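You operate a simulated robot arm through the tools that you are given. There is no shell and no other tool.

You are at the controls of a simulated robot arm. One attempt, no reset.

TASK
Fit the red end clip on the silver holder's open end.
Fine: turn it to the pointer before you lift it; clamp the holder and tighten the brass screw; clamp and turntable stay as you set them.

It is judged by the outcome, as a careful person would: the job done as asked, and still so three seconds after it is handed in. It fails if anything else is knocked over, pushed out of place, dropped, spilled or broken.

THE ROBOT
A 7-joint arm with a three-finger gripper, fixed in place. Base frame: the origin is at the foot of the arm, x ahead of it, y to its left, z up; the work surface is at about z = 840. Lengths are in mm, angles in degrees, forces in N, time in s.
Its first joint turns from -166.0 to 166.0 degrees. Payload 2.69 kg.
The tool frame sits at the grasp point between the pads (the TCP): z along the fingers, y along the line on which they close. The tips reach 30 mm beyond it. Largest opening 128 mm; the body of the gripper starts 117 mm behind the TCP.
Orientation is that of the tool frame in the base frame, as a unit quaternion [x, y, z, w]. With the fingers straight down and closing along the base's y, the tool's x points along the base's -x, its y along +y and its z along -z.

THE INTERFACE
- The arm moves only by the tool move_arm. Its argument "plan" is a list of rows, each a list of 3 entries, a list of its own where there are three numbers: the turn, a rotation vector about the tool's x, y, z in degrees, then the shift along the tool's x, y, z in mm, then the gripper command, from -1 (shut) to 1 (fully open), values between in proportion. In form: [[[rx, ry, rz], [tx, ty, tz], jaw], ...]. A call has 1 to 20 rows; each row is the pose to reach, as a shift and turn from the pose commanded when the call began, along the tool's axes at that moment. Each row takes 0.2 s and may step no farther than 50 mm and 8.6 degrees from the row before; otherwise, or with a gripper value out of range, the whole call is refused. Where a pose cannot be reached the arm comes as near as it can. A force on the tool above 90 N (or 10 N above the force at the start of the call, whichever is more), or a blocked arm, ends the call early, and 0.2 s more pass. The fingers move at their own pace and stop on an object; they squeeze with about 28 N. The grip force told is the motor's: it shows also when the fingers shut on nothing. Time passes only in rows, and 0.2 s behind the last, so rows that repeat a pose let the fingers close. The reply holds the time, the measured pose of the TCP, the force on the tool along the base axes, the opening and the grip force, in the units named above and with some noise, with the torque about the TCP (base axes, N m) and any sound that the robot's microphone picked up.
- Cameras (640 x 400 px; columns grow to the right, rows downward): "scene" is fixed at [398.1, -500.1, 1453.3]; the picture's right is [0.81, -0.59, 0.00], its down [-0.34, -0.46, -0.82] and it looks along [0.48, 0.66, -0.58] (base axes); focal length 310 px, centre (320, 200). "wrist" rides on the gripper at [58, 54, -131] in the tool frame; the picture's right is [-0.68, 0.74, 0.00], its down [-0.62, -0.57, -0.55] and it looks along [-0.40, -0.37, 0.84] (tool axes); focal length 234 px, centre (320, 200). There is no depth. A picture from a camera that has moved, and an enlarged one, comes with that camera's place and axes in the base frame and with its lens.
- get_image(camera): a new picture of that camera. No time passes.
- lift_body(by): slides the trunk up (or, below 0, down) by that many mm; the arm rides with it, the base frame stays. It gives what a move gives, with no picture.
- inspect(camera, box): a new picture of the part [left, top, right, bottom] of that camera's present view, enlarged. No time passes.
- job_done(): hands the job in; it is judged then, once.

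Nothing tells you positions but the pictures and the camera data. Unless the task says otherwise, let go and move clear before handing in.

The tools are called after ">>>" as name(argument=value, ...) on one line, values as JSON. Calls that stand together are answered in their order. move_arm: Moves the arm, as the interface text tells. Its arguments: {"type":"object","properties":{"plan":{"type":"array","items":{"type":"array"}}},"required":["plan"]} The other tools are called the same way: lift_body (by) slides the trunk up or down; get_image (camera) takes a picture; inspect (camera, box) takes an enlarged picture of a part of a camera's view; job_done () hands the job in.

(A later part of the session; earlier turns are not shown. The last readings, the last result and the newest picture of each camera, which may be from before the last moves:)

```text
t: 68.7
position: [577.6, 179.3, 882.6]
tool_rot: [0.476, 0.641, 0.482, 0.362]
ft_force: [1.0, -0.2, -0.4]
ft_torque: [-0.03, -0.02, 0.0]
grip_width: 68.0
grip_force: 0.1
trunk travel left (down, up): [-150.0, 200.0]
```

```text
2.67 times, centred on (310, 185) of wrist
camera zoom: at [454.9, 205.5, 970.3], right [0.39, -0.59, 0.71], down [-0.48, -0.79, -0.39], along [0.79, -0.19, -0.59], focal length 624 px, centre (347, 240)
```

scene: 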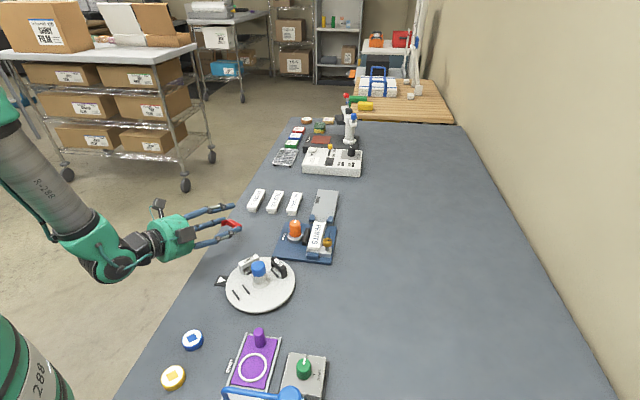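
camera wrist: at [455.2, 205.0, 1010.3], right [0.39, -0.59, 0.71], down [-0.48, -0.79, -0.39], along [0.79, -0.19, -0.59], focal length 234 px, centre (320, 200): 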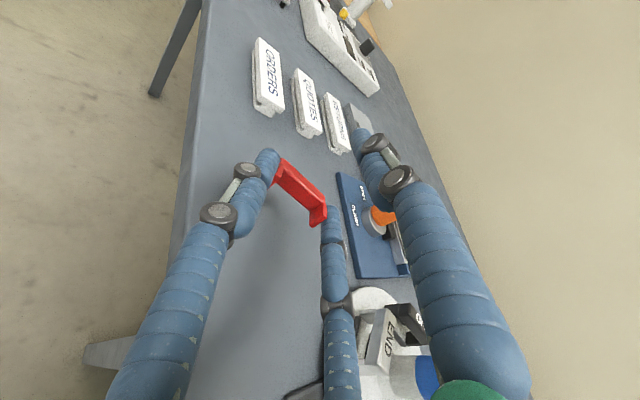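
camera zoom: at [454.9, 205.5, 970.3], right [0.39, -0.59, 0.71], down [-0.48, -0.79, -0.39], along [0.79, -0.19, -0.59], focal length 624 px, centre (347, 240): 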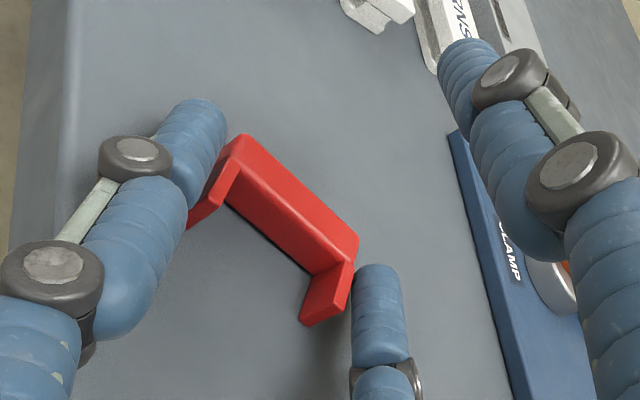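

The clip now lies on its side. Backing straight out along the fingers, then up.

>>> move_arm(plan=[[[0, 0, 0], [0, 0, -8], 0.06], [[0, 0, 0], [0, 0, -20], 0.06], [[0, 0, 0], [0, 0, -40], 0.1], [[0, 0, 0], [0, 0, -65], 0.2], [[0, 0, 0], [0, 20, -90], 0.3], [[0, 0, 0], [0, 55, -105], 0.3], [[0, 0, 0], [0, 95, -120], 0.3], [[0, 0, 0], [0, 95, -120], 0.3]])

>>> get_image(camera="wrist")

>>> get_image(camera="scene")

```text
t: 70.5
position: [496.6, 154.9, 1009.1]
tool_rot: [0.477, 0.641, 0.481, 0.361]
ft_force: [0.1, -0.4, -0.5]
ft_torque: [0.0, -0.01, -0.01]
grip_width: 83.2
grip_force: 0.1
trunk travel left (down, up): [-150.0, 200.0]
```

```text
taken
camera wrist: at [373.2, 180.1, 1096.8], right [0.39, -0.59, 0.71], down [-0.48, -0.79, -0.39], along [0.79, -0.19, -0.59], focal length 234 px, centre (320, 200)
```

wrist: 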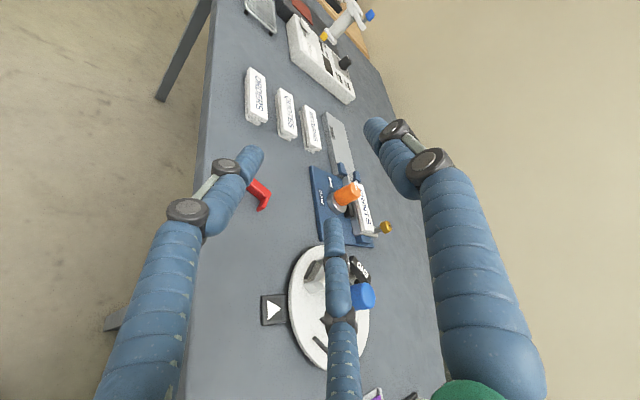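

```text
taken
```

scene: 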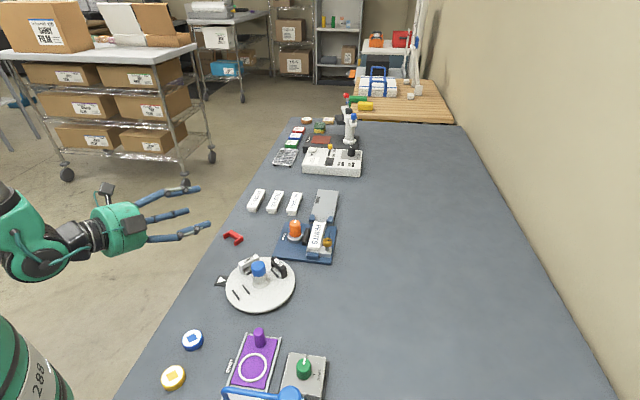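

The clip rests stably on its side. I'll bring the hand back to vertical above it with the same yaw.

>>> move_arm(plan=[[[8.2, 0, 0], [0, 3.6, 12.6], 0.4], [[16.4, 0, 0], [0.3, 7.2, 25.2], 0.4], [[24.6, 0, 0], [0.5, 10.8, 37.9], 0.4], [[32.8, 0, 0], [0.7, 14.5, 50.5], 0.4], [[41, 0, 0], [0.8, 18.1, 63.1], 0.4], [[49.2, 0, 0], [1, 21.8, 75.8], 0.4], [[57.4, 0, 0], [1.2, 25.4, 88.4], 0.4], [[65.6, 0, 0], [1.4, 29, 101], 0.4], [[73.8, 0, 0], [1.5, 32.7, 113.7], 0.4], [[73.8, 0, 0], [1.5, 32.7, 113.7], 0.4]])

>>> get_image(camera="wrist")

>>> inspect(camera="wrist", box=[260, 80, 380, 180])

```text
t: 72.7
position: [554.5, 152.3, 954.7]
tool_rot: [0.592, 0.796, 0.071, 0.102]
ft_force: [-1.5, 0.9, -0.3]
ft_torque: [0.03, -0.13, -0.08]
grip_width: 89.7
grip_force: 0.0
out of reach, approached as far as the arm can: row 7, 8, 9, 10
trunk travel left (down, up): [-150.0, 200.0]
```

```text
taken
camera wrist: at [554.2, 227.8, 1091.9], right [0.87, -0.43, 0.23], down [-0.49, -0.75, 0.45], along [-0.02, -0.5, -0.87], focal length 234 px, centre (320, 200)
```

wrist: 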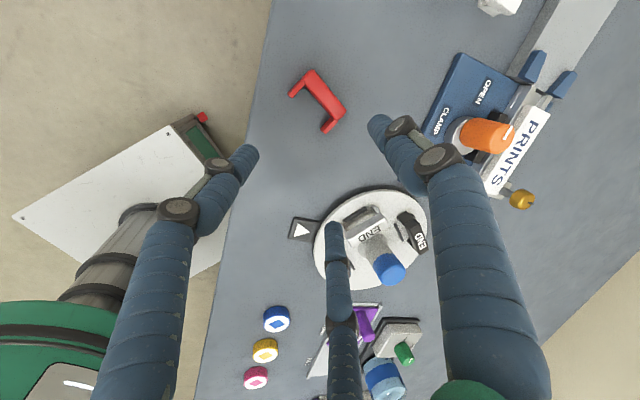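

```text
4.00 times, centred on (320, 130) of wrist
camera zoom: at [554.2, 227.8, 1091.9], right [0.87, -0.43, 0.23], down [-0.49, -0.75, 0.45], along [-0.02, -0.5, -0.87], focal length 937 px, centre (320, 480)
```

zoom: 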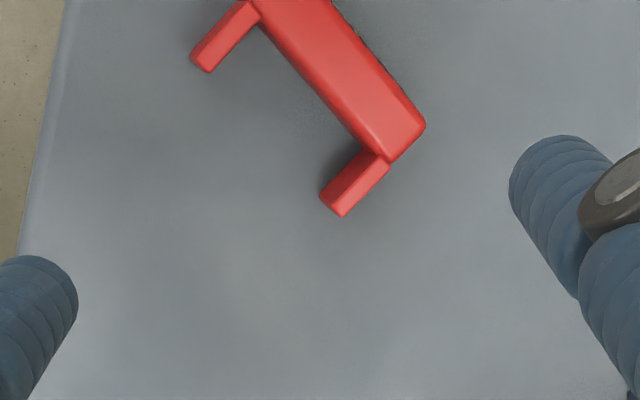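

The arm stalled partway (14° tilt left). I'll rise and straighten the rest in smaller moves.

>>> move_arm(plan=[[[0, 0, 0], [-1.3, 4, -16.5], 0.4], [[0, 0, 0], [-2.9, 8.7, -36], 0.4], [[0, 0, 0], [-4.3, 12.9, -53.2], 0.4], [[0, 0, 0], [-4.3, 12.9, -53.2], 0.4]])

>>> move_arm(plan=[[[6.8, 2.2, 0], [0, 0, 0], 0.4], [[13.5, 4.5, 0], [0, 0, 0], 0.4], [[13.5, 4.5, 0], [0, 0, 0], 0.4]])

```text
t: 73.7
position: [554.8, 156.1, 1012.7]
tool_rot: [0.597, 0.792, 0.073, 0.102]
ft_force: [-0.1, 0.2, -0.4]
ft_torque: [0.01, 0.02, -0.03]
grip_width: 89.5
grip_force: 0.1
trunk travel left (down, up): [-150.0, 200.0]
```

```text
t: 74.5
position: [553.9, 155.9, 1012.7]
tool_rot: [0.597, 0.792, 0.074, 0.101]
ft_force: [-0.1, 0.1, 1.0]
ft_torque: [-0.03, -0.01, -0.01]
grip_width: 89.5
grip_force: 0.1
out of reach, approached as far as the arm can: row 1, 2, 3
trunk travel left (down, up): [-150.0, 200.0]
```

>>> move_arm(plan=[[[0, 0, 0], [0, 20, -10], 0.4], [[0, 0, 0], [0, 40, -20], 0.4], [[0, 0, 0], [0, 60, -30], 0.4], [[0, 0, 0], [0, 80, -40], 0.4], [[5, 1.7, 0], [0, 80, -40], 0.4], [[10, 3.4, 0], [0, 80, -40], 0.4], [[13.5, 4.5, 0], [0, 80, -40], 0.4], [[13.5, 4.5, 0], [0, 80, -40], 0.4]])

>>> get_image(camera="scene")

```text
t: 76.3
position: [603.5, 178.1, 1034.1]
tool_rot: [0.597, 0.792, 0.074, 0.104]
ft_force: [-0.6, -0.4, -0.4]
ft_torque: [0.06, -0.01, -0.01]
grip_width: 89.7
grip_force: 0.1
out of reach, approached as far as the arm can: row 3, 4, 5, 6, 7, 8
trunk travel left (down, up): [-150.0, 200.0]
```

```text
taken
```

scene: 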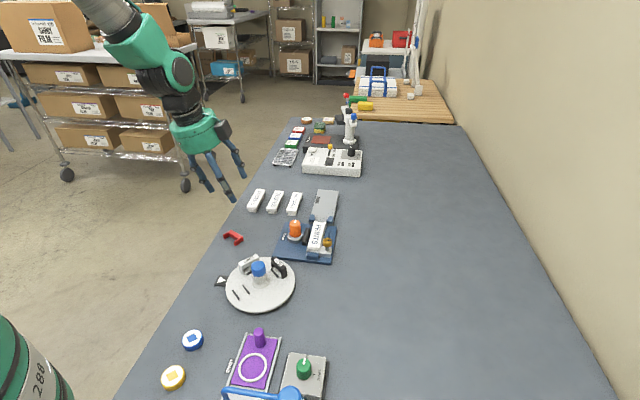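

>>> move_arm(plan=[[[0, 0, -8], [0, 0, 0], 0.4], [[0, 0, -16], [0, 0, 0], 0.4], [[0, 0, -24], [0, 0, 0], 0.4], [[0, 0, -24], [0, 0, 0], 0.4]])

```text
t: 77.3
position: [605.9, 177.2, 1033.1]
tool_rot: [0.42, 0.899, 0.049, 0.116]
ft_force: [0.1, 0.3, 0.8]
ft_torque: [-0.02, 0.02, 0.0]
grip_width: 89.4
grip_force: 0.0
trunk travel left (down, up): [-150.0, 200.0]
```

>>> move_arm(plan=[[[5.4, 4.8, 0], [0, 0, 0], 0.4], [[10.8, 9.7, 0], [0, 0, 0], 0.4], [[10.8, 9.7, 0], [0, 0, 0], 0.4]])

```text
t: 78.1
position: [605.4, 177.5, 1032.0]
tool_rot: [0.419, 0.899, 0.051, 0.117]
ft_force: [0.3, 0.7, 0.1]
ft_torque: [0.0, 0.05, 0.0]
grip_width: 89.7
grip_force: 0.1
out of reach, approached as far as the arm can: row 1, 2, 3
trunk travel left (down, up): [-150.0, 200.0]
```

The wrist pitch is at a limit in this arm posture. Raising the trunk should make the forearm steeper and give me back the vertical. I'll lift the trunk 150 mm, then lower the hand by the same amount.

>>> lift_body(by=150)

```text
t: 79.9
position: [605.5, 177.5, 1182.8]
tool_rot: [0.419, 0.899, 0.049, 0.117]
ft_force: [1.2, -0.4, -0.7]
ft_torque: [-0.03, 0.0, -0.01]
grip_width: 89.6
grip_force: 0.1
trunk travel left (down, up): [-300.0, 50.0]
```

>>> move_arm(plan=[[[0, 0, 0], [5, -5.6, 29], 0.4], [[0, 0, 0], [10, -11.2, 58.2], 0.4], [[0, 0, 0], [15, -16.7, 87.2], 0.4], [[0, 0, 0], [20, -22.3, 116.3], 0.4], [[0, 0, 0], [25, -27.9, 145.4], 0.4], [[0, 0, 0], [25, -27.9, 145.4], 0.4]])

>>> move_arm(plan=[[[5.4, 4.8, 0], [0, 0, 0], 0.4], [[10.8, 9.7, 0], [0, 0, 0], 0.4], [[10.8, 9.7, 0], [0, 0, 0], 0.4]])

>>> get_image(camera="scene")

```text
t: 81.3
position: [604.0, 179.7, 1029.7]
tool_rot: [0.42, 0.899, 0.05, 0.117]
ft_force: [-0.1, -0.4, 0.0]
ft_torque: [-0.01, 0.02, 0.02]
grip_width: 89.4
grip_force: 0.1
trunk travel left (down, up): [-300.0, 50.0]
```

```text
t: 82.1
position: [611.8, 174.4, 1018.8]
tool_rot: [0.423, 0.901, 0.037, 0.089]
ft_force: [-1.5, 0.8, 0.4]
ft_torque: [0.01, -0.11, 0.0]
grip_width: 89.9
grip_force: 0.1
out of reach, approached as far as the arm can: row 1, 2, 3
trunk travel left (down, up): [-300.0, 50.0]
```

```text
taken
```

scene: 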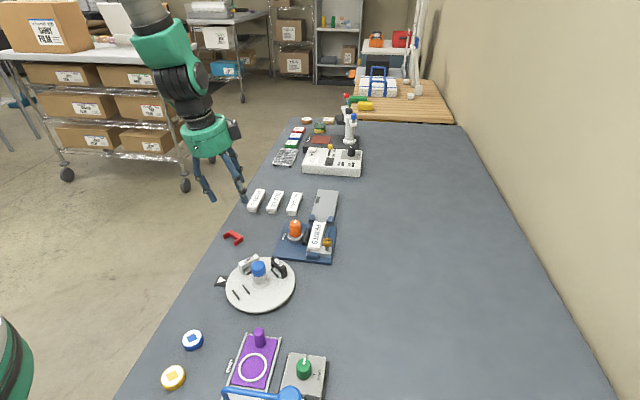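

Only partly better. I'll move to a roomier pose, higher and nearer the arm's centre line, and straighten the tool there.

>>> move_arm(plan=[[[0, 0, 0], [-10, -10, -40], 0.4], [[0, 0, 0], [-25, -25, -80], 0.4], [[0, 0, 0], [-47, -49, -115], 0.4], [[0, 0, 0], [-69, -72, -145], 0.4], [[0, 0, 0], [-91, -95, -170], 0.4], [[0, 0, 0], [-113, -118, -195], 0.4], [[0, 0, 0], [-135, -141, -217], 0.4], [[0, 0, 0], [-157, -164.7, -238], 0.4], [[0, 0, 0], [-157, -164.7, -238], 0.4]])

>>> get_image(camera="scene")

```text
t: 84.1
position: [515.1, -44.7, 1117.8]
tool_rot: [0.425, 0.899, 0.023, 0.099]
ft_force: [0.9, -4.4, 0.5]
ft_torque: [0.63, 0.06, 0.12]
grip_width: 89.8
grip_force: 0.1
out of reach, approached as far as the arm can: row 3, 4, 5, 6, 7, 8, 9
trunk travel left (down, up): [-300.0, 50.0]
```

```text
taken
```

scene: 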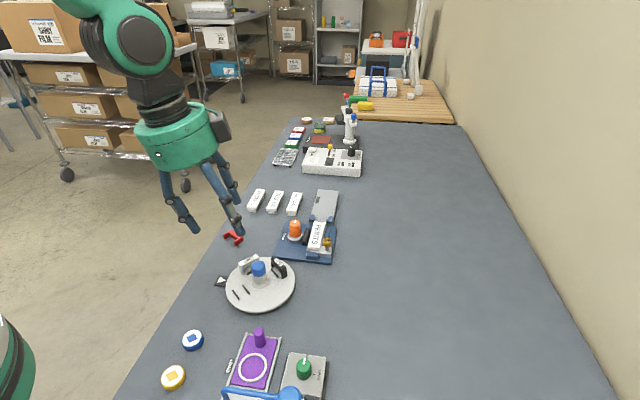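

>>> move_arm(plan=[[[0, 0, 0], [19.5, -19.2, 18.5], 0.4], [[0, 0, 0], [38.9, -38.4, 36.9], 0.4], [[0, 0, 0], [58.4, -57.5, 55.4], 0.4], [[0, 0, 0], [77.8, -76.7, 73.8], 0.4], [[0, 0, 0], [97.3, -95.9, 92.3], 0.4], [[0, 0, 0], [97.3, -95.9, 92.3], 0.4]])

>>> move_arm(plan=[[[3.6, 4.5, 0], [0, 0, 0], 0.4], [[7.2, 9.1, 0], [0, 0, 0], 0.4], [[7.2, 9.1, 0], [0, 0, 0], 0.4]])

>>> get_image(camera="scene")

```text
t: 85.5
position: [405.3, -28.6, 1001.4]
tool_rot: [0.424, 0.901, 0.036, 0.087]
ft_force: [1.6, 0.5, 0.1]
ft_torque: [-0.02, 0.09, 0.01]
grip_width: 89.5
grip_force: 0.0
out of reach, approached as far as the arm can: row 1
trunk travel left (down, up): [-300.0, 50.0]
```

```text
t: 86.3
position: [406.4, -27.6, 1004.1]
tool_rot: [0.425, 0.905, 0.016, 0.003]
ft_force: [-3.8, -0.2, -5.0]
ft_torque: [-0.06, -0.54, 0.01]
grip_width: 89.6
grip_force: 0.1
trunk travel left (down, up): [-300.0, 50.0]
```

```text
taken
```

scene: 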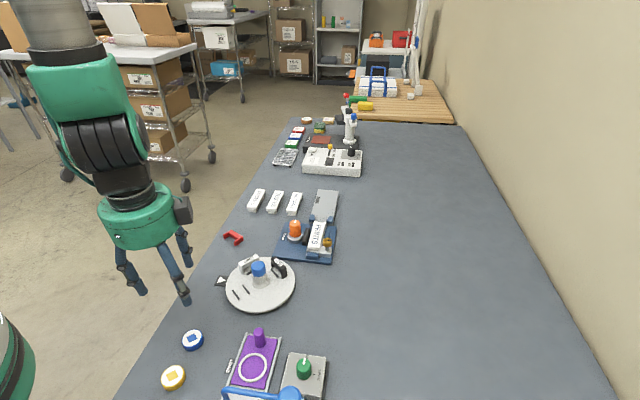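

Now the tool is vertical here, but the wrist is in a flipped posture (forearm roll reversed). I'll un-flip it by tilting outward, swinging the tilt around sideways to inward, and returning to vertical.

>>> move_arm(plan=[[[-6.2, -5.1, 0], [0, 0, 0], 0.4], [[-12.3, -10.2, 0], [0, 0, 0], 0.4], [[-18.5, -15.3, 0], [0, 0, 0], 0.4], [[-21.8, -10, 0], [0, 0, 0], 0.4], [[-23.7, -4.1, 0], [0, 0, 0], 0.4], [[-23.9, 2.2, 0], [0, 0, 0], 0.4], [[-22.5, 8.3, 0], [0, 0, 0], 0.4], [[-19.6, 13.8, 0], [0, 0, 0], 0.4], [[-15.3, 18.5, 0], [0, 0, 0], 0.4], [[-15.3, 18.5, 0], [0, 0, 0], 0.4]])

>>> get_image(camera="scene")

```text
t: 88.5
position: [402.8, -27.4, 1003.0]
tool_rot: [0.414, 0.882, 0.2, -0.101]
ft_force: [0.2, -1.1, -0.3]
ft_torque: [0.0, 0.01, -0.01]
grip_width: 89.5
grip_force: 0.1
trunk travel left (down, up): [-300.0, 50.0]
```

```text
taken
```

scene: 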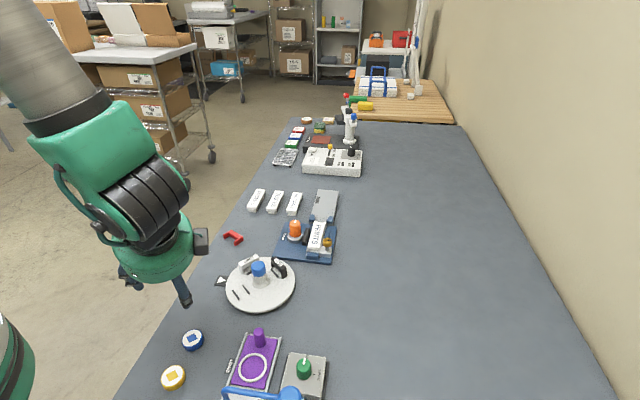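

The sideways swing works without limits. Continuing around to inward tilt and back to vertical.

>>> move_arm(plan=[[[5.1, 3.2, 1.3], [0, 0, 0], 0.4], [[10.95, 5, 2.5], [0, 0, 0], 0.4], [[17.1, 5.25, 3.5], [0, 0, 0], 0.4], [[23.1, 3.9, 4.3], [0, 0, 0], 0.4], [[28.6, 1.1, 4.8], [0, 0, 0], 0.4], [[33.3, -3.1, 5], [0, 0, 0], 0.4], [[27.3, -8.3, 3.4], [0, 0, 0], 0.4], [[21.3, -13.4, 1.7], [0, 0, 0], 0.4], [[15.3, -18.5, 0], [0, 0, 0], 0.4], [[15.3, -18.5, 0], [0, 0, 0], 0.4]])

>>> get_image(camera="scene")

```text
t: 90.7
position: [403.4, -27.4, 1003.9]
tool_rot: [0.424, 0.906, 0.013, -0.011]
ft_force: [0.2, -0.1, -1.1]
ft_torque: [-0.01, -0.03, 0.02]
grip_width: 89.8
grip_force: 0.0
trunk travel left (down, up): [-300.0, 50.0]
```

```text
taken
```

scene: 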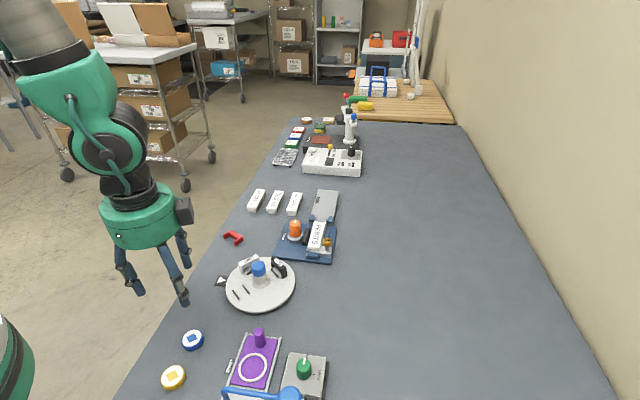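

Excellent, the wrist is back in its normal posture. I'll rise, fix the small residual tilt, and bring the trunk back down to where it was.

>>> move_arm(plan=[[[0.8, -1.8, 0], [0, 0, -38], 0.4], [[0.8, -1.8, 0], [0, 0, -76], 0.4], [[0.8, -1.8, 0], [0, 0, -114], 0.4], [[0.8, -1.8, 0], [0, 0, -152], 0.4], [[0.8, -1.8, 0], [0, 0, -152], 0.4]])

>>> lift_body(by=-150)

```text
t: 91.9
position: [402.8, -33.4, 1158.9]
tool_rot: [0.424, 0.906, -0.001, 0.0]
ft_force: [-0.6, -0.6, 1.4]
ft_torque: [-0.02, -0.05, 0.03]
grip_width: 89.7
grip_force: 0.1
trunk travel left (down, up): [-300.0, 50.0]
```

```text
t: 93.6
position: [403.7, -34.9, 1008.5]
tool_rot: [0.423, 0.906, 0.0, 0.0]
ft_force: [0.8, -0.2, 0.1]
ft_torque: [0.02, 0.02, -0.01]
grip_width: 89.4
grip_force: 0.0
trunk travel left (down, up): [-150.0, 200.0]
```

Now back over the clip with the grasp yaw.

>>> move_arm(plan=[[[0, 0, 3], [4.4, 39, 0], 0.4], [[0, 0, 6], [8.9, 78, 0], 0.4], [[0, 0, 9], [13.3, 117, 0], 0.4], [[0, 0, 12], [17.8, 156, 0], 0.4], [[0, 0, 15], [22.2, 194, 0], 0.4], [[0, 0, 18], [26.7, 233, 0], 0.4], [[0, 0, 21], [31.1, 272, 0], 0.4], [[0, 0, 23.5], [35.6, 311.2, 0], 0.4], [[0, 0, 23.5], [35.6, 311.2, 0], 0.4]])

>>> get_image(camera="wrist")

>>> inspect(camera="wrist", box=[240, 60, 400, 180])

```text
t: 95.6
position: [616.0, 195.0, 1007.5]
tool_rot: [0.6, 0.8, -0.001, 0.001]
ft_force: [0.7, -0.5, -0.3]
ft_torque: [-0.02, 0.05, 0.0]
grip_width: 89.6
grip_force: 0.1
trunk travel left (down, up): [-150.0, 200.0]
```

```text
taken
camera wrist: at [651.8, 267.2, 1140.0], right [0.9, -0.44, 0.0], down [-0.37, -0.75, 0.55], along [-0.24, -0.49, -0.84], focal length 234 px, centre (320, 200)
```

wrist: 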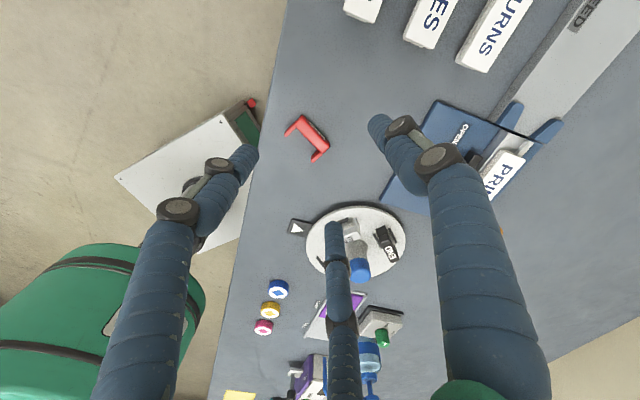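

```text
3.33 times, centred on (320, 120) of wrist
camera zoom: at [651.8, 267.2, 1140.0], right [0.9, -0.44, 0.0], down [-0.37, -0.75, 0.55], along [-0.24, -0.49, -0.84], focal length 781 px, centre (320, 467)
```

zoom: 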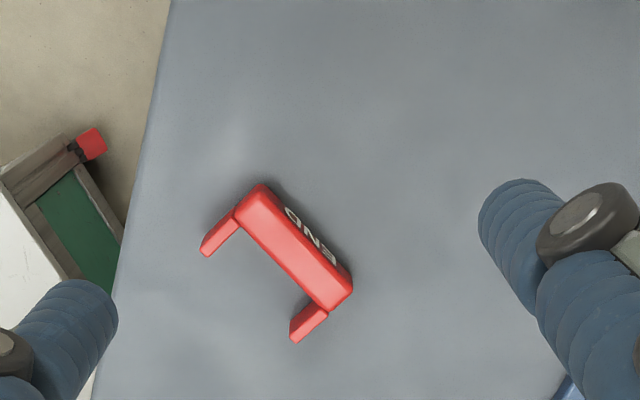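

The clip's bar is centred near (603, 190), legs pointing toward the robot. I'll pinch it by the bar ends. Descending with a fine correction.

>>> move_arm(plan=[[[0, 0, 0.5], [-2, 6.4, 30], 0.4], [[0, 0, 0.5], [-2, 6.4, 65], 0.4], [[0, 0, 0.5], [-2, 6.4, 95], 0.4], [[0, 0, 0.5], [-2, 6.4, 105], 0.4], [[0, 0, 0.5], [-2, 6.4, 105], 0.4]])

>>> inspect(camera="wrist", box=[220, 110, 400, 260])

```text
t: 96.8
position: [625.7, 192.0, 902.7]
tool_rot: [0.602, 0.799, -0.001, 0.0]
ft_force: [-0.3, 0.0, -0.6]
ft_torque: [0.02, -0.03, 0.01]
grip_width: 89.6
grip_force: 0.1
trunk travel left (down, up): [-150.0, 200.0]
```

```text
2.67 times, centred on (310, 185) of wrist
camera zoom: at [660.7, 263.8, 1035.0], right [0.89, -0.45, 0.0], down [-0.38, -0.75, 0.55], along [-0.25, -0.49, -0.84], focal length 624 px, centre (347, 240)
```

zoom: 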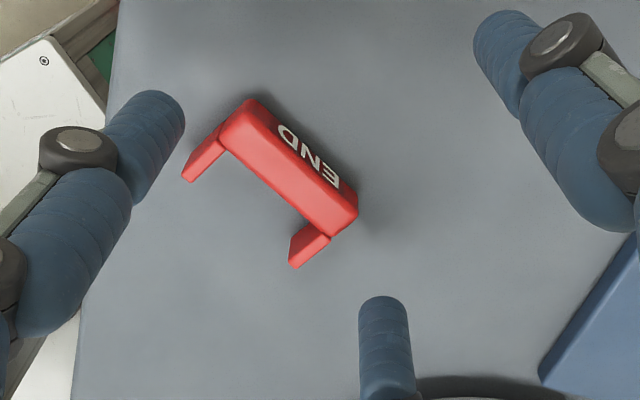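

>>> move_arm(plan=[[[0, 0, 0], [4.5, -0.5, 8], 0.4], [[0, 0, 0], [4.5, -0.5, 18], 0.4], [[0, 0, 0], [4.5, -0.5, 27], 0.4], [[0, 0, 0], [4.5, -0.5, 27], 0.4]])

>>> inspect(camera="wrist", box=[220, 110, 400, 260])

```text
t: 97.8
position: [624.9, 196.0, 875.0]
tool_rot: [0.602, 0.798, 0.0, -0.001]
ft_force: [0.0, -0.2, -0.5]
ft_torque: [0.02, -0.01, 0.02]
grip_width: 89.7
grip_force: 0.1
trunk travel left (down, up): [-150.0, 200.0]
```

```text
2.67 times, centred on (310, 185) of wrist
camera zoom: at [659.7, 268.3, 1006.7], right [0.89, -0.45, 0.0], down [-0.38, -0.75, 0.55], along [-0.25, -0.49, -0.84], focal length 624 px, centre (347, 240)
```

zoom: 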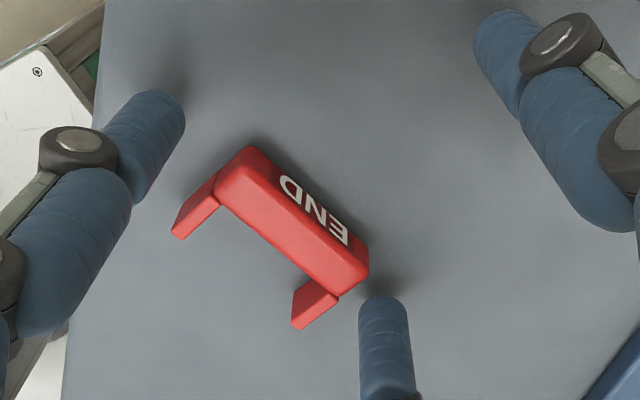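

>>> move_arm(plan=[[[0, 0, 0], [-2, -1.2, 0], 0.4], [[0, 0, 0], [-4, -2.5, 0.5], 0.4], [[0, 0, 0], [-4, -2.5, 0.5], 0.25], [[0, 0, 0], [-4, -2.5, 0.5], 0.15], [[0, 0, 0], [-4, -2.5, 0.5], 0.15]])

>>> inspect(camera="wrist", box=[220, 110, 400, 260])

```text
t: 99.0
position: [621.8, 192.3, 874.2]
tool_rot: [0.602, 0.799, -0.001, 0.0]
ft_force: [-0.8, 0.8, 0.1]
ft_torque: [0.03, 0.05, -0.04]
grip_width: 73.6
grip_force: 0.0
trunk travel left (down, up): [-150.0, 200.0]
```

```text
2.67 times, centred on (310, 185) of wrist
camera zoom: at [658.4, 264.0, 1006.3], right [0.89, -0.45, 0.0], down [-0.38, -0.75, 0.55], along [-0.25, -0.49, -0.84], focal length 624 px, centre (347, 240)
```

zoom: 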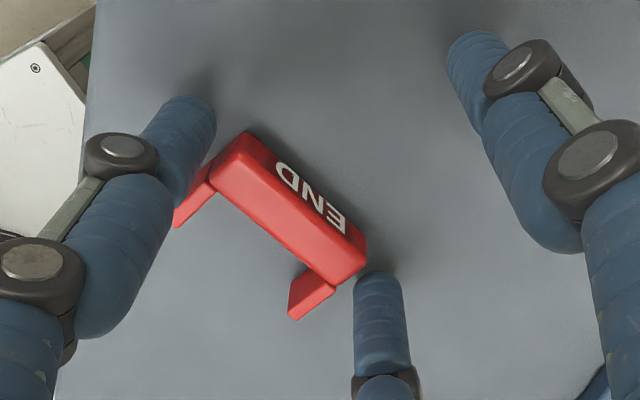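

Well aligned with the bar ends. Closing.

>>> move_arm(plan=[[[0, 0, 0], [0, 0, 0], 0.08], [[0, 0, 0], [0, 0, 0], -0.05], [[0, 0, 0], [0, 0, 0], -1], [[0, 0, 0], [0, 0, 0], -1]])

>>> inspect(camera="wrist", box=[220, 110, 400, 260])

```text
t: 100.0
position: [621.9, 191.0, 875.3]
tool_rot: [0.603, 0.798, 0.001, 0.001]
ft_force: [-1.1, -1.1, 1.8]
ft_torque: [-0.01, 0.1, 0.0]
grip_width: 59.6
grip_force: 28.2
trunk travel left (down, up): [-150.0, 200.0]
```

```text
2.67 times, centred on (310, 185) of wrist
camera zoom: at [658.3, 264.0, 1006.5], right [0.89, -0.45, 0.0], down [-0.38, -0.75, 0.55], along [-0.25, -0.49, -0.84], focal length 624 px, centre (347, 240)
```

zoom: 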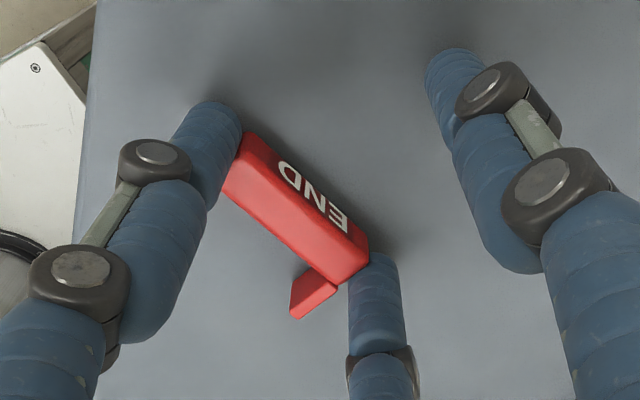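

>>> move_arm(plan=[[[0, 0, 0], [0, 0, -5], -1], [[0, 0, 0], [0, 0, -15], -1], [[0, 0, 0], [0, 0, -35], -1], [[0, 0, 0], [0, 0, -70], -1], [[0, 0, 0], [0, 0, -105], -1], [[0, 0, 0], [0, 0, -135], -1], [[0, 0, 0], [0, 0, -135], -1]])

>>> inspect(camera="wrist", box=[220, 110, 400, 260])

```text
t: 101.6
position: [625.2, 193.6, 1010.8]
tool_rot: [0.602, 0.798, 0.0, 0.001]
ft_force: [0.0, -0.8, -0.4]
ft_torque: [0.02, -0.04, 0.01]
grip_width: 59.9
grip_force: 28.5
trunk travel left (down, up): [-150.0, 200.0]
```

```text
2.67 times, centred on (310, 185) of wrist
camera zoom: at [660.9, 266.5, 1142.8], right [0.89, -0.45, 0.0], down [-0.38, -0.75, 0.55], along [-0.25, -0.49, -0.84], focal length 624 px, centre (347, 240)
```

zoom: 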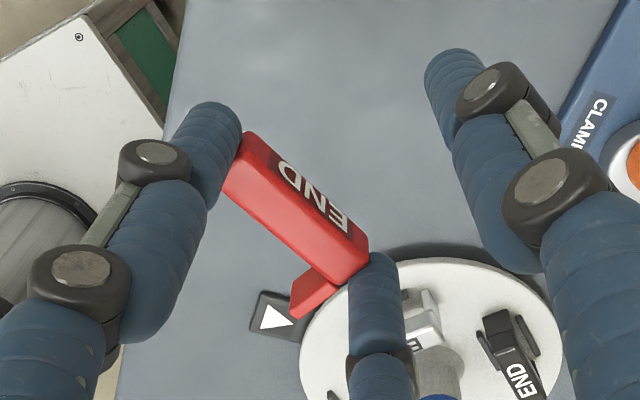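

The clip is held by its bar. Now I'll carry it to a clear area at about (605, -175) and turn the hand so it can tilt inward, toward the robot, which suits this arm posture.

>>> move_arm(plan=[[[0, 0, -8.2], [-19.9, -5.9, 0], -1], [[0, 0, -16.4], [-39.7, -11.7, 0], -1], [[0, 0, -24.7], [-59.6, -17.6, 0], -1], [[0, 0, -32.9], [-79.5, -23.5, 0], -1], [[0, 0, -41.1], [-99.4, -29.4, 0], -1], [[0, 0, -49.3], [-119.2, -35.2, 0], -1], [[0, 0, -57.6], [-139.1, -41.1, 0], -1], [[0, 0, -65.8], [-159, -47, 0], -1], [[0, 0, -74], [-178.8, -52.9, 0], -1], [[0, 0, -82.2], [-198.7, -58.7, 0], -1], [[0, 0, -90.4], [-218.6, -64.6, 0], -1], [[0, 0, -98.7], [-238.5, -70.5, 0], -1], [[0, 0, -106.9], [-258.3, -76.3, 0], -1], [[0, 0, -115.1], [-278.2, -82.2, 0], -1], [[0, 0, -123.3], [-298.1, -88.1, 0], -1], [[0, 0, -131.6], [-318, -94, 0], -1], [[0, 0, -139.8], [-337.8, -99.8, 0], -1], [[0, 0, -148], [-357.7, -105.7, 0], -1], [[0, 0, -148], [-357.7, -105.7, 0], -1]])

>>> get_image(camera="wrist")

>>> get_image(camera="scene")

```text
t: 105.6
position: [620.2, -181.1, 1012.5]
tool_rot: [-0.602, 0.799, -0.001, 0.0]
ft_force: [0.3, 1.2, 0.4]
ft_torque: [0.05, 0.0, 0.01]
grip_width: 59.6
grip_force: 28.0
trunk travel left (down, up): [-150.0, 200.0]
```

```text
taken
camera wrist: at [552.0, -222.1, 1145.0], right [-0.52, 0.85, 0.0], down [0.71, 0.44, 0.55], along [0.47, 0.29, -0.84], focal length 234 px, centre (320, 200)
```

wrist: 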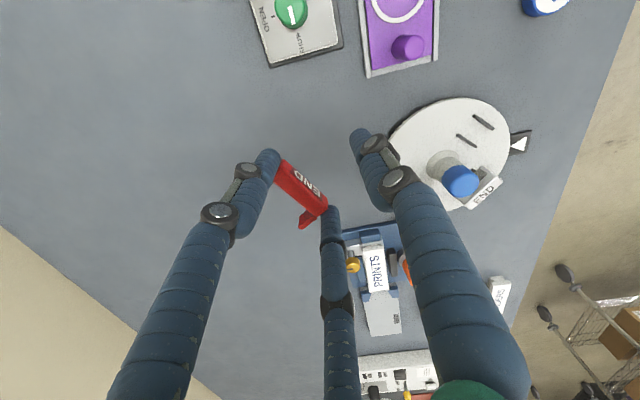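

```text
taken
```

scene: 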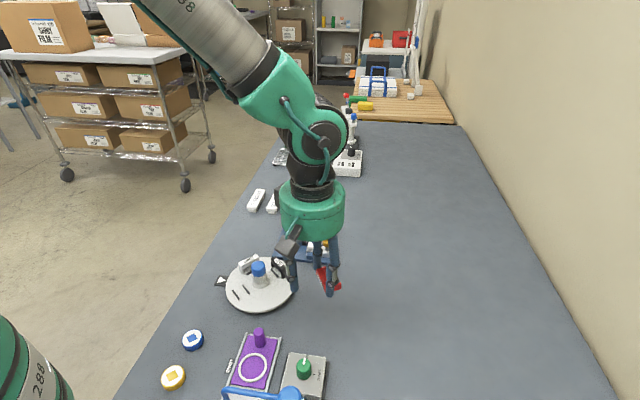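

The way is clear. Moving 20 mm farther out and tilting inward in steps.

>>> move_arm(plan=[[[-8, 0, 0], [0, -10, 0], -1], [[-16, 0, 0], [0, -20, 0], -1], [[-24, 0, 0], [0, -20, 0], -1], [[-32, 0, 0], [0, -20, 0], -1], [[-40, 0, 0], [0, -20, 0], -1], [[-40, 0, 0], [0, -20, 0], -1]])

>>> move_arm(plan=[[[-8, 0, 0], [0, 0, 0], -1], [[-16, 0, 0], [0, 0, 0], -1], [[-24, 0, 0], [0, 0, 0], -1], [[-32, 0, 0], [0, 0, 0], -1], [[-38, 0, 0], [0, 0, 0], -1], [[-38, 0, 0], [0, 0, 0], -1]])

>>> get_image(camera="scene")

>>> get_image(camera="wrist")

```text
t: 107.0
position: [640.2, -186.8, 1010.7]
tool_rot: [-0.565, 0.75, 0.274, -0.207]
ft_force: [0.0, 0.3, -0.9]
ft_torque: [0.01, 0.07, -0.02]
grip_width: 59.7
grip_force: 28.3
trunk travel left (down, up): [-150.0, 200.0]
```

```text
t: 108.4
position: [587.1, -171.2, 989.6]
tool_rot: [-0.469, 0.624, 0.499, -0.376]
ft_force: [-1.4, 0.9, 0.9]
ft_torque: [-0.05, -0.13, 0.01]
grip_width: 59.7
grip_force: 28.0
out of reach, approached as far as the arm can: row 4, 5, 6
trunk travel left (down, up): [-150.0, 200.0]
```

```text
taken
```

scene: 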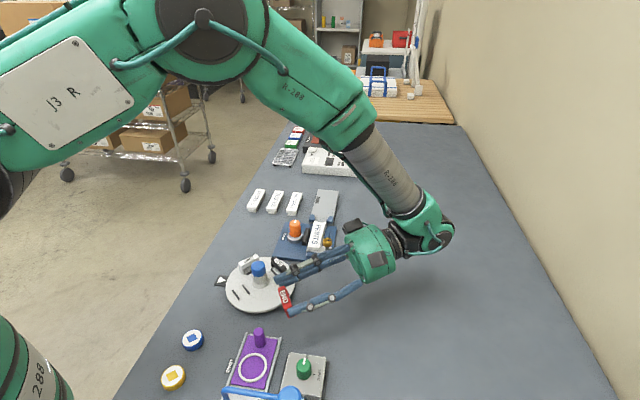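

```text
taken
camera wrist: at [681.6, -258.2, 1071.4], right [0.03, 0.7, 0.72], down [0.8, 0.41, -0.43], along [-0.59, 0.59, -0.55], focal length 234 px, centre (320, 200)
```

wrist: 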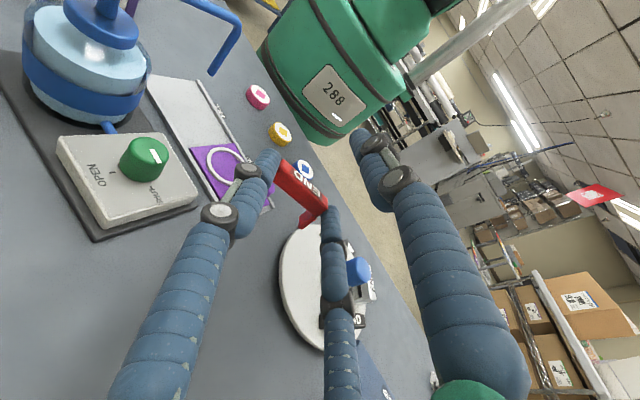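

The inward tilt runs out of arm reach here. I'll undo it and instead tilt sideways at a more open spot, where the hand body stays over empty table.

>>> move_arm(plan=[[[8, 0, 0], [0, 0, 0], -1], [[16, 0, 0], [0, 0, 0], -1], [[24, 0, 0], [0, 0, 0], -1], [[32, 0, 0], [0, 0, 0], -1], [[40, 0, 0], [0, 0, 0], -1], [[48, 0, 0], [0, 0, 0], -1], [[56, 0, 0], [0, 0, 0], -1], [[64, 0, 0], [0, 0, 0], -1], [[72, 0, 0], [0, 0, 0], -1], [[77.3, 0, 0], [0, 0, 0], -1], [[77.3, 0, 0], [0, 0, 0], -1]])

>>> get_image(camera="wrist")

```text
t: 110.8
position: [584.6, -171.4, 989.1]
tool_rot: [-0.601, 0.799, 0.005, -0.004]
ft_force: [-0.2, 0.3, -0.3]
ft_torque: [-0.01, -0.06, -0.01]
grip_width: 59.7
grip_force: 27.9
trunk travel left (down, up): [-150.0, 200.0]
```

```text
taken
camera wrist: at [518.5, -210.5, 1122.1], right [-0.52, 0.85, 0.01], down [0.72, 0.43, 0.54], along [0.46, 0.29, -0.84], focal length 234 px, centre (320, 200)
```

wrist: 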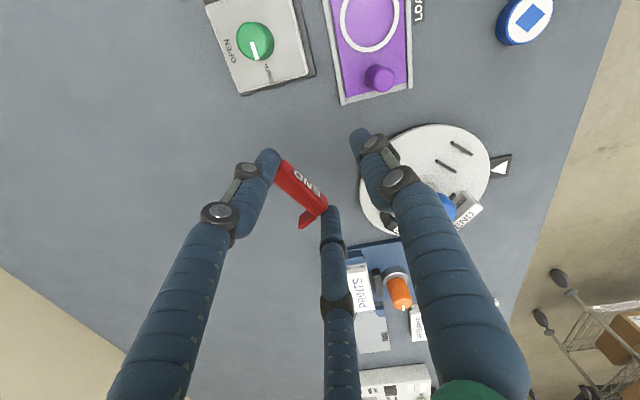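

>>> move_arm(plan=[[[0.7, 0, 0], [0, 0, -21], -1], [[0.7, 0, 0], [-2, -17, -21], -1]])

>>> move_arm(plan=[[[0, 0, 8.1], [-1.8, -15, 0], -1], [[0, 0, 16.2], [-3.5, -30, 0], -1], [[0, 0, 24.3], [-5.2, -45, 0], -1], [[0, 0, 32.4], [-7, -60, 0], -1], [[0, 0, 40.5], [-8.7, -74, 0], -1], [[0, 0, 48.5], [-10.4, -89, 0], -1], [[0, 0, 56.6], [-12.2, -104, 0], -1], [[0, 0, 64.7], [-13.9, -118, 0], -1], [[0, 0, 72.8], [-15.6, -132, 0], -1], [[0, 0, 80.9], [-17.2, -146, 0], -1], [[0, 0, 89], [-18.8, -159.5, 0], -1], [[0, 0, 89], [-18.8, -159.5, 0], -1]])

>>> get_image(camera="wrist")

```text
t: 111.4
position: [601.7, -173.6, 1011.8]
tool_rot: [-0.601, 0.799, -0.001, 0.0]
ft_force: [-1.2, 0.1, 0.8]
ft_torque: [-0.02, -0.1, -0.01]
grip_width: 59.8
grip_force: 27.3
trunk travel left (down, up): [-150.0, 200.0]
```

```text
t: 114.0
position: [759.8, -200.1, 1012.0]
tool_rot: [0.131, 0.991, 0.0, -0.001]
ft_force: [0.5, -0.1, -0.4]
ft_torque: [0.03, -0.01, 0.02]
grip_width: 59.7
grip_force: 27.5
trunk travel left (down, up): [-150.0, 200.0]
```

```text
taken
camera wrist: at [718.6, -130.9, 1143.4], right [0.85, 0.53, 0.0], down [0.45, -0.71, 0.55], along [0.29, -0.46, -0.84], focal length 234 px, centre (320, 200)
```

wrist: 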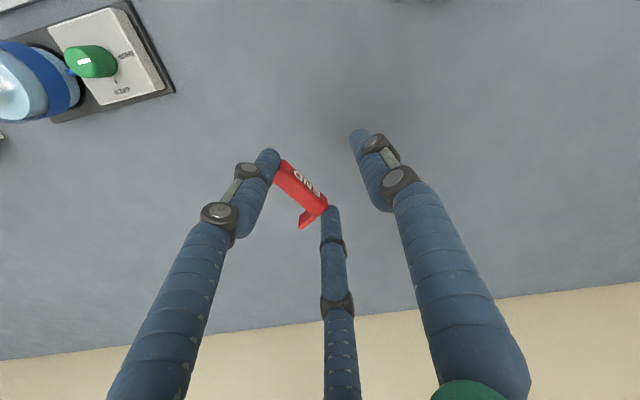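

Open area confirmed. Tilting sideways in steps.

>>> move_arm(plan=[[[-8, 0, 0], [0, 0, 0], -1], [[-16, 0, 0], [0, 0, 0], -1], [[-24, 0, 0], [0, 0, 0], -1], [[-32, 0, 0], [0, 0, 0], -1], [[-40, 0, 0], [0, 0, 0], -1], [[-40, 0, 0], [0, 0, 0], -1]])

>>> move_arm(plan=[[[-8, 0, 0], [0, 0, 0], -1], [[-16, 0, 0], [0, 0, 0], -1], [[-24, 0, 0], [0, 0, 0], -1], [[-32, 0, 0], [0, 0, 0], -1], [[-38, 0, 0], [0, 0, 0], -1], [[-38, 0, 0], [0, 0, 0], -1]])

>>> get_image(camera="scene")

```text
t: 115.4
position: [761.3, -200.6, 1012.1]
tool_rot: [0.123, 0.931, 0.339, 0.046]
ft_force: [-0.2, -0.5, 0.2]
ft_torque: [0.02, 0.01, 0.01]
grip_width: 59.8
grip_force: 27.9
trunk travel left (down, up): [-150.0, 200.0]
```

```text
t: 116.8
position: [760.9, -199.6, 1011.8]
tool_rot: [0.102, 0.77, 0.625, 0.082]
ft_force: [1.3, -0.5, 0.5]
ft_torque: [-0.01, 0.04, 0.03]
grip_width: 59.5
grip_force: 28.1
trunk travel left (down, up): [-150.0, 200.0]
```

```text
taken
```

scene: 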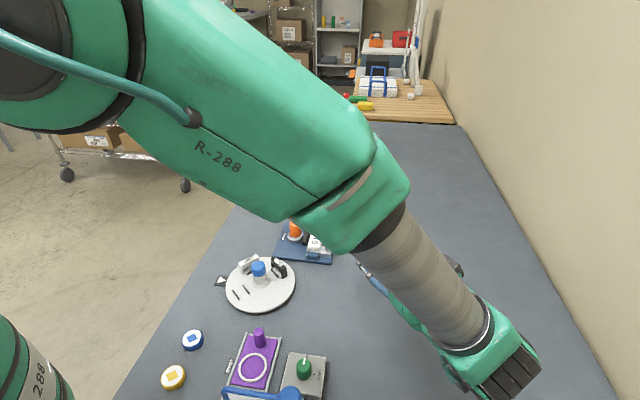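

The sideways tilt reaches 78°. Now lowering toward the table.

>>> move_arm(plan=[[[0, 0, 0], [0, -24.5, 5.2], -1], [[0, 0, 0], [0, -48.9, 10.4], -1], [[0, 0, 0], [0, -73.4, 15.5], -1], [[0, 0, 0], [0, -90, 19], -1], [[0, 0, 0], [0, -102.7, 21.7], -1], [[0, 0, 0], [0, -102.7, 21.7], -1]])

>>> get_image(camera="wrist")

>>> get_image(camera="scene")

```text
t: 118.2
position: [761.2, -199.6, 906.9]
tool_rot: [0.102, 0.77, 0.624, 0.082]
ft_force: [-0.2, -0.2, -0.2]
ft_torque: [0.03, 0.02, 0.01]
grip_width: 59.6
grip_force: 28.2
trunk travel left (down, up): [-150.0, 200.0]
```

```text
taken
camera wrist: at [674.2, -296.8, 987.3], right [0.69, -0.03, 0.72], down [0.42, -0.79, -0.44], along [0.58, 0.61, -0.54], focal length 234 px, centre (320, 200)
```

wrist: 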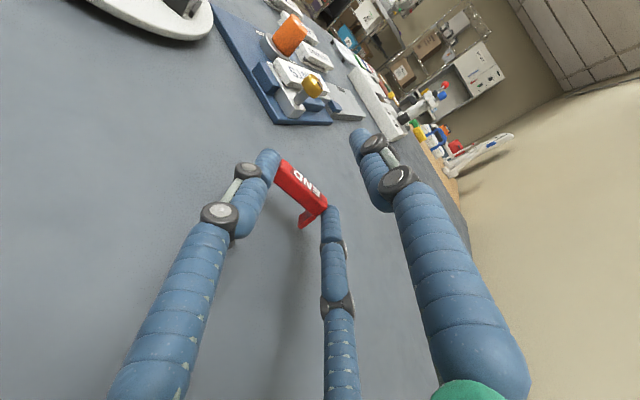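

```text
taken
```

scene: 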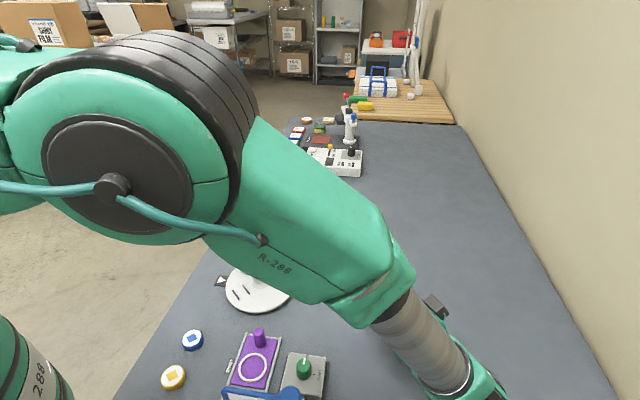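

>>> move_arm(plan=[[[0, 0, 0], [0, -4.9, 1], -1], [[0, 0, 0], [0, -9.8, 2.1], -1], [[0, 0, 0], [0, -12.7, 2.7], -1], [[0, 0, 0], [0, -12.7, 2.7], -1]])

>>> move_arm(plan=[[[0, 0, 0], [0, -1.5, 0.3], -1], [[0, 0, 0], [0, -2.4, 0.5], -1], [[0, 0, 0], [0, -2.4, 0.5], -1]])

```text
t: 119.2
position: [760.4, -198.8, 895.3]
tool_rot: [0.102, 0.77, 0.624, 0.083]
ft_force: [0.8, -0.8, -0.7]
ft_torque: [0.01, -0.02, 0.0]
grip_width: 59.7
grip_force: 28.0
trunk travel left (down, up): [-150.0, 200.0]
```

```text
t: 120.0
position: [760.5, -198.4, 890.6]
tool_rot: [0.101, 0.771, 0.624, 0.084]
ft_force: [2.6, 3.5, 15.8]
ft_torque: [0.58, 0.0, -0.03]
grip_width: 59.4
grip_force: 27.8
trunk travel left (down, up): [-150.0, 200.0]
```

The leg tips touched down evenly. Opening slightly so the clip settles upright, then checking.

>>> move_arm(plan=[[[0, 0, 0], [0, 0, 0], -0.02], [[0, 0, 0], [0, 0, 0], 0.05], [[0, 0, 0], [0, 0, 0], 0.12], [[0, 0, 0], [0, 0, 0], 0.12], [[0, 0, 0], [0, 0, 0], 0.12]])

>>> inspect(camera="wrist", box=[220, 110, 400, 260])

```text
t: 121.2
position: [761.0, -198.0, 891.8]
tool_rot: [0.102, 0.77, 0.624, 0.082]
ft_force: [0.0, -0.4, -0.6]
ft_torque: [0.0, -0.03, 0.02]
grip_width: 71.7
grip_force: 0.1
trunk travel left (down, up): [-150.0, 200.0]
```

```text
2.67 times, centred on (310, 185) of wrist
camera zoom: at [673.6, -295.3, 970.6], right [0.69, -0.03, 0.72], down [0.42, -0.79, -0.44], along [0.58, 0.61, -0.54], focal length 624 px, centre (347, 240)
```

zoom: 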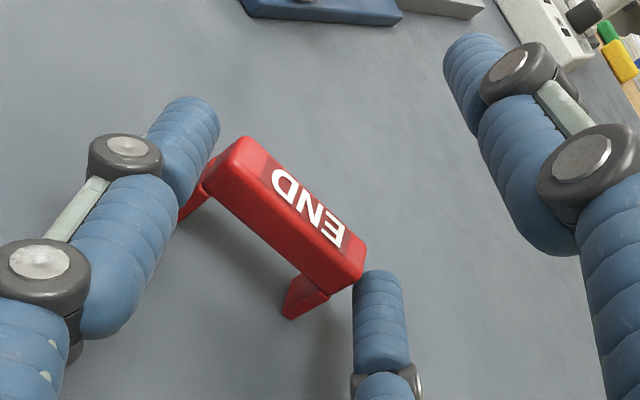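

The clip stands upright, END facing up. I'll open a bit more and back straight out.

>>> move_arm(plan=[[[0, 0, 0], [0, 0, 0], 0.25], [[0, 0, 0], [0, 0, 0], 0.25], [[0, 0, 0], [0, 0, -10], 0.25], [[0, 0, 0], [0, 0, -25], 0.25], [[0, 0, 0], [0, 0, -45], 0.25], [[0, 0, 0], [0, 0, -75], 0.3], [[0, 0, 0], [0, 0, -100], 0.3], [[0, 0, 0], [0, 0, -100], 0.3]])

>>> get_image(camera="wrist")

```text
t: 123.0
position: [735.7, -293.7, 911.4]
tool_rot: [0.103, 0.77, 0.624, 0.083]
ft_force: [0.1, 0.1, -0.1]
ft_torque: [-0.04, 0.0, -0.02]
grip_width: 82.9
grip_force: 0.1
trunk travel left (down, up): [-150.0, 200.0]
```

```text
taken
camera wrist: at [648.8, -389.8, 992.0], right [0.69, -0.03, 0.72], down [0.42, -0.79, -0.44], along [0.58, 0.61, -0.54], focal length 234 px, centre (320, 200)
```

wrist: 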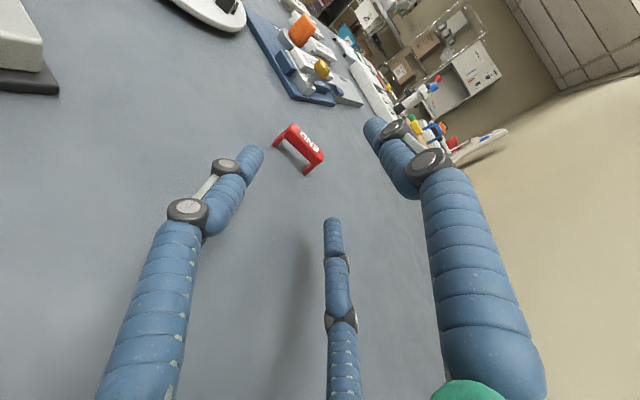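

The clip stands upright on its own. Now I'll rise and straighten the hand.

>>> move_arm(plan=[[[0, 0, 0], [0, 35, -7.4], 0.3], [[0, 0, 0], [0, 75, -15.8], 0.3], [[0, 0, 0], [0, 115, -24.3], 0.3], [[8, 0, 0], [0, 117, -24.8], 0.3], [[16, 0, 0], [0, 117, -24.8], 0.3], [[24, 0, 0], [0, 117, -24.8], 0.3], [[32, 0, 0], [0, 117, -24.8], 0.3], [[40, 0, 0], [0, 117, -24.8], 0.3], [[48, 0, 0], [0, 117, -24.8], 0.3], [[56, 0, 0], [0, 117, -24.8], 0.3], [[64, 0, 0], [0, 117, -24.8], 0.3], [[72, 0, 0], [0, 117, -24.8], 0.3], [[78, 0, 0], [0, 117, -24.8], 0.3], [[78, 0, 0], [0, 117, -24.8], 0.3]])

>>> get_image(camera="wrist")

```text
t: 126.0
position: [735.5, -291.6, 1030.8]
tool_rot: [0.131, 0.991, -0.001, 0.0]
ft_force: [-0.6, 0.0, -0.3]
ft_torque: [-0.01, 0.01, 0.01]
grip_width: 83.3
grip_force: 0.1
trunk travel left (down, up): [-150.0, 200.0]
```

```text
taken
camera wrist: at [693.2, -224.7, 1162.2], right [0.84, 0.53, 0.0], down [0.45, -0.71, 0.55], along [0.29, -0.47, -0.83], focal length 234 px, centre (320, 200)
```

wrist: 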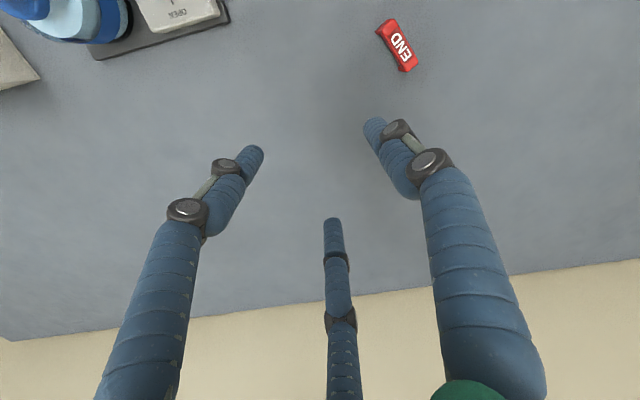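

Vertical again, and the clip is upright at about (762, -181). Moving above it to grasp by the bar ends.

>>> move_arm(plan=[[[0, 0, 0], [0.8, 33, 10], 0.4], [[0, 0, 0], [1.7, 67, 25], 0.4], [[0, 0, 0], [2.5, 101, 45], 0.4], [[0, 0, 0], [3.4, 135, 70], 0.4], [[0, 0, 0], [3.4, 135, 90], 0.4], [[0, 0, 0], [3.4, 135, 90], 0.4]])

>>> get_image(camera="wrist")

>>> inspect(camera="wrist", box=[220, 90, 400, 240])

```text
t: 127.4
position: [765.8, -162.1, 938.7]
tool_rot: [0.131, 0.991, 0.0, 0.0]
ft_force: [-0.3, 0.0, 0.6]
ft_torque: [0.0, 0.05, 0.01]
grip_width: 89.5
grip_force: 0.2
trunk travel left (down, up): [-150.0, 200.0]
```

```text
taken
camera wrist: at [723.2, -93.4, 1069.7], right [0.84, 0.53, 0.0], down [0.45, -0.71, 0.55], along [0.29, -0.46, -0.84], focal length 234 px, centre (320, 200)
```

wrist: 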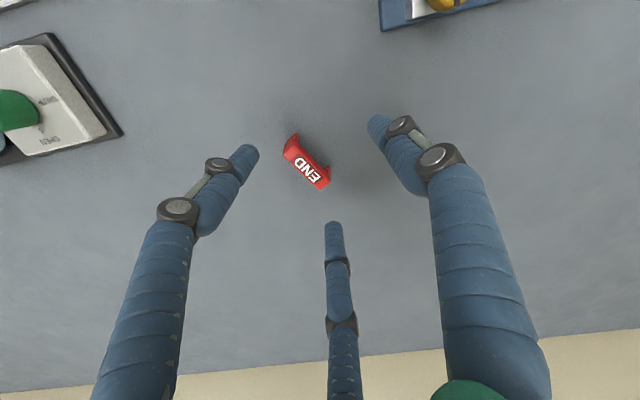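

```text
2.67 times, centred on (310, 165) of wrist
camera zoom: at [723.2, -93.4, 1069.7], right [0.84, 0.53, 0.0], down [0.45, -0.71, 0.55], along [0.29, -0.46, -0.84], focal length 624 px, centre (347, 293)
```

zoom: 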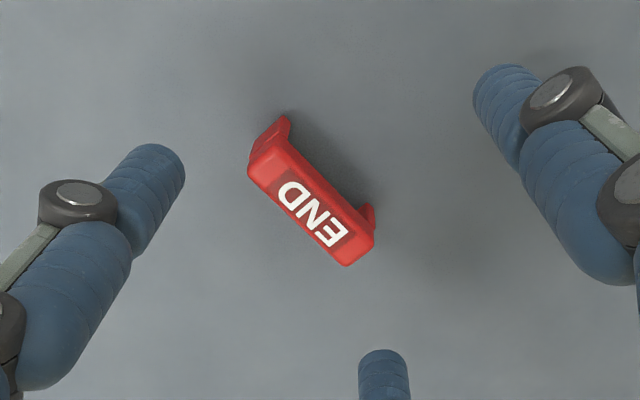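

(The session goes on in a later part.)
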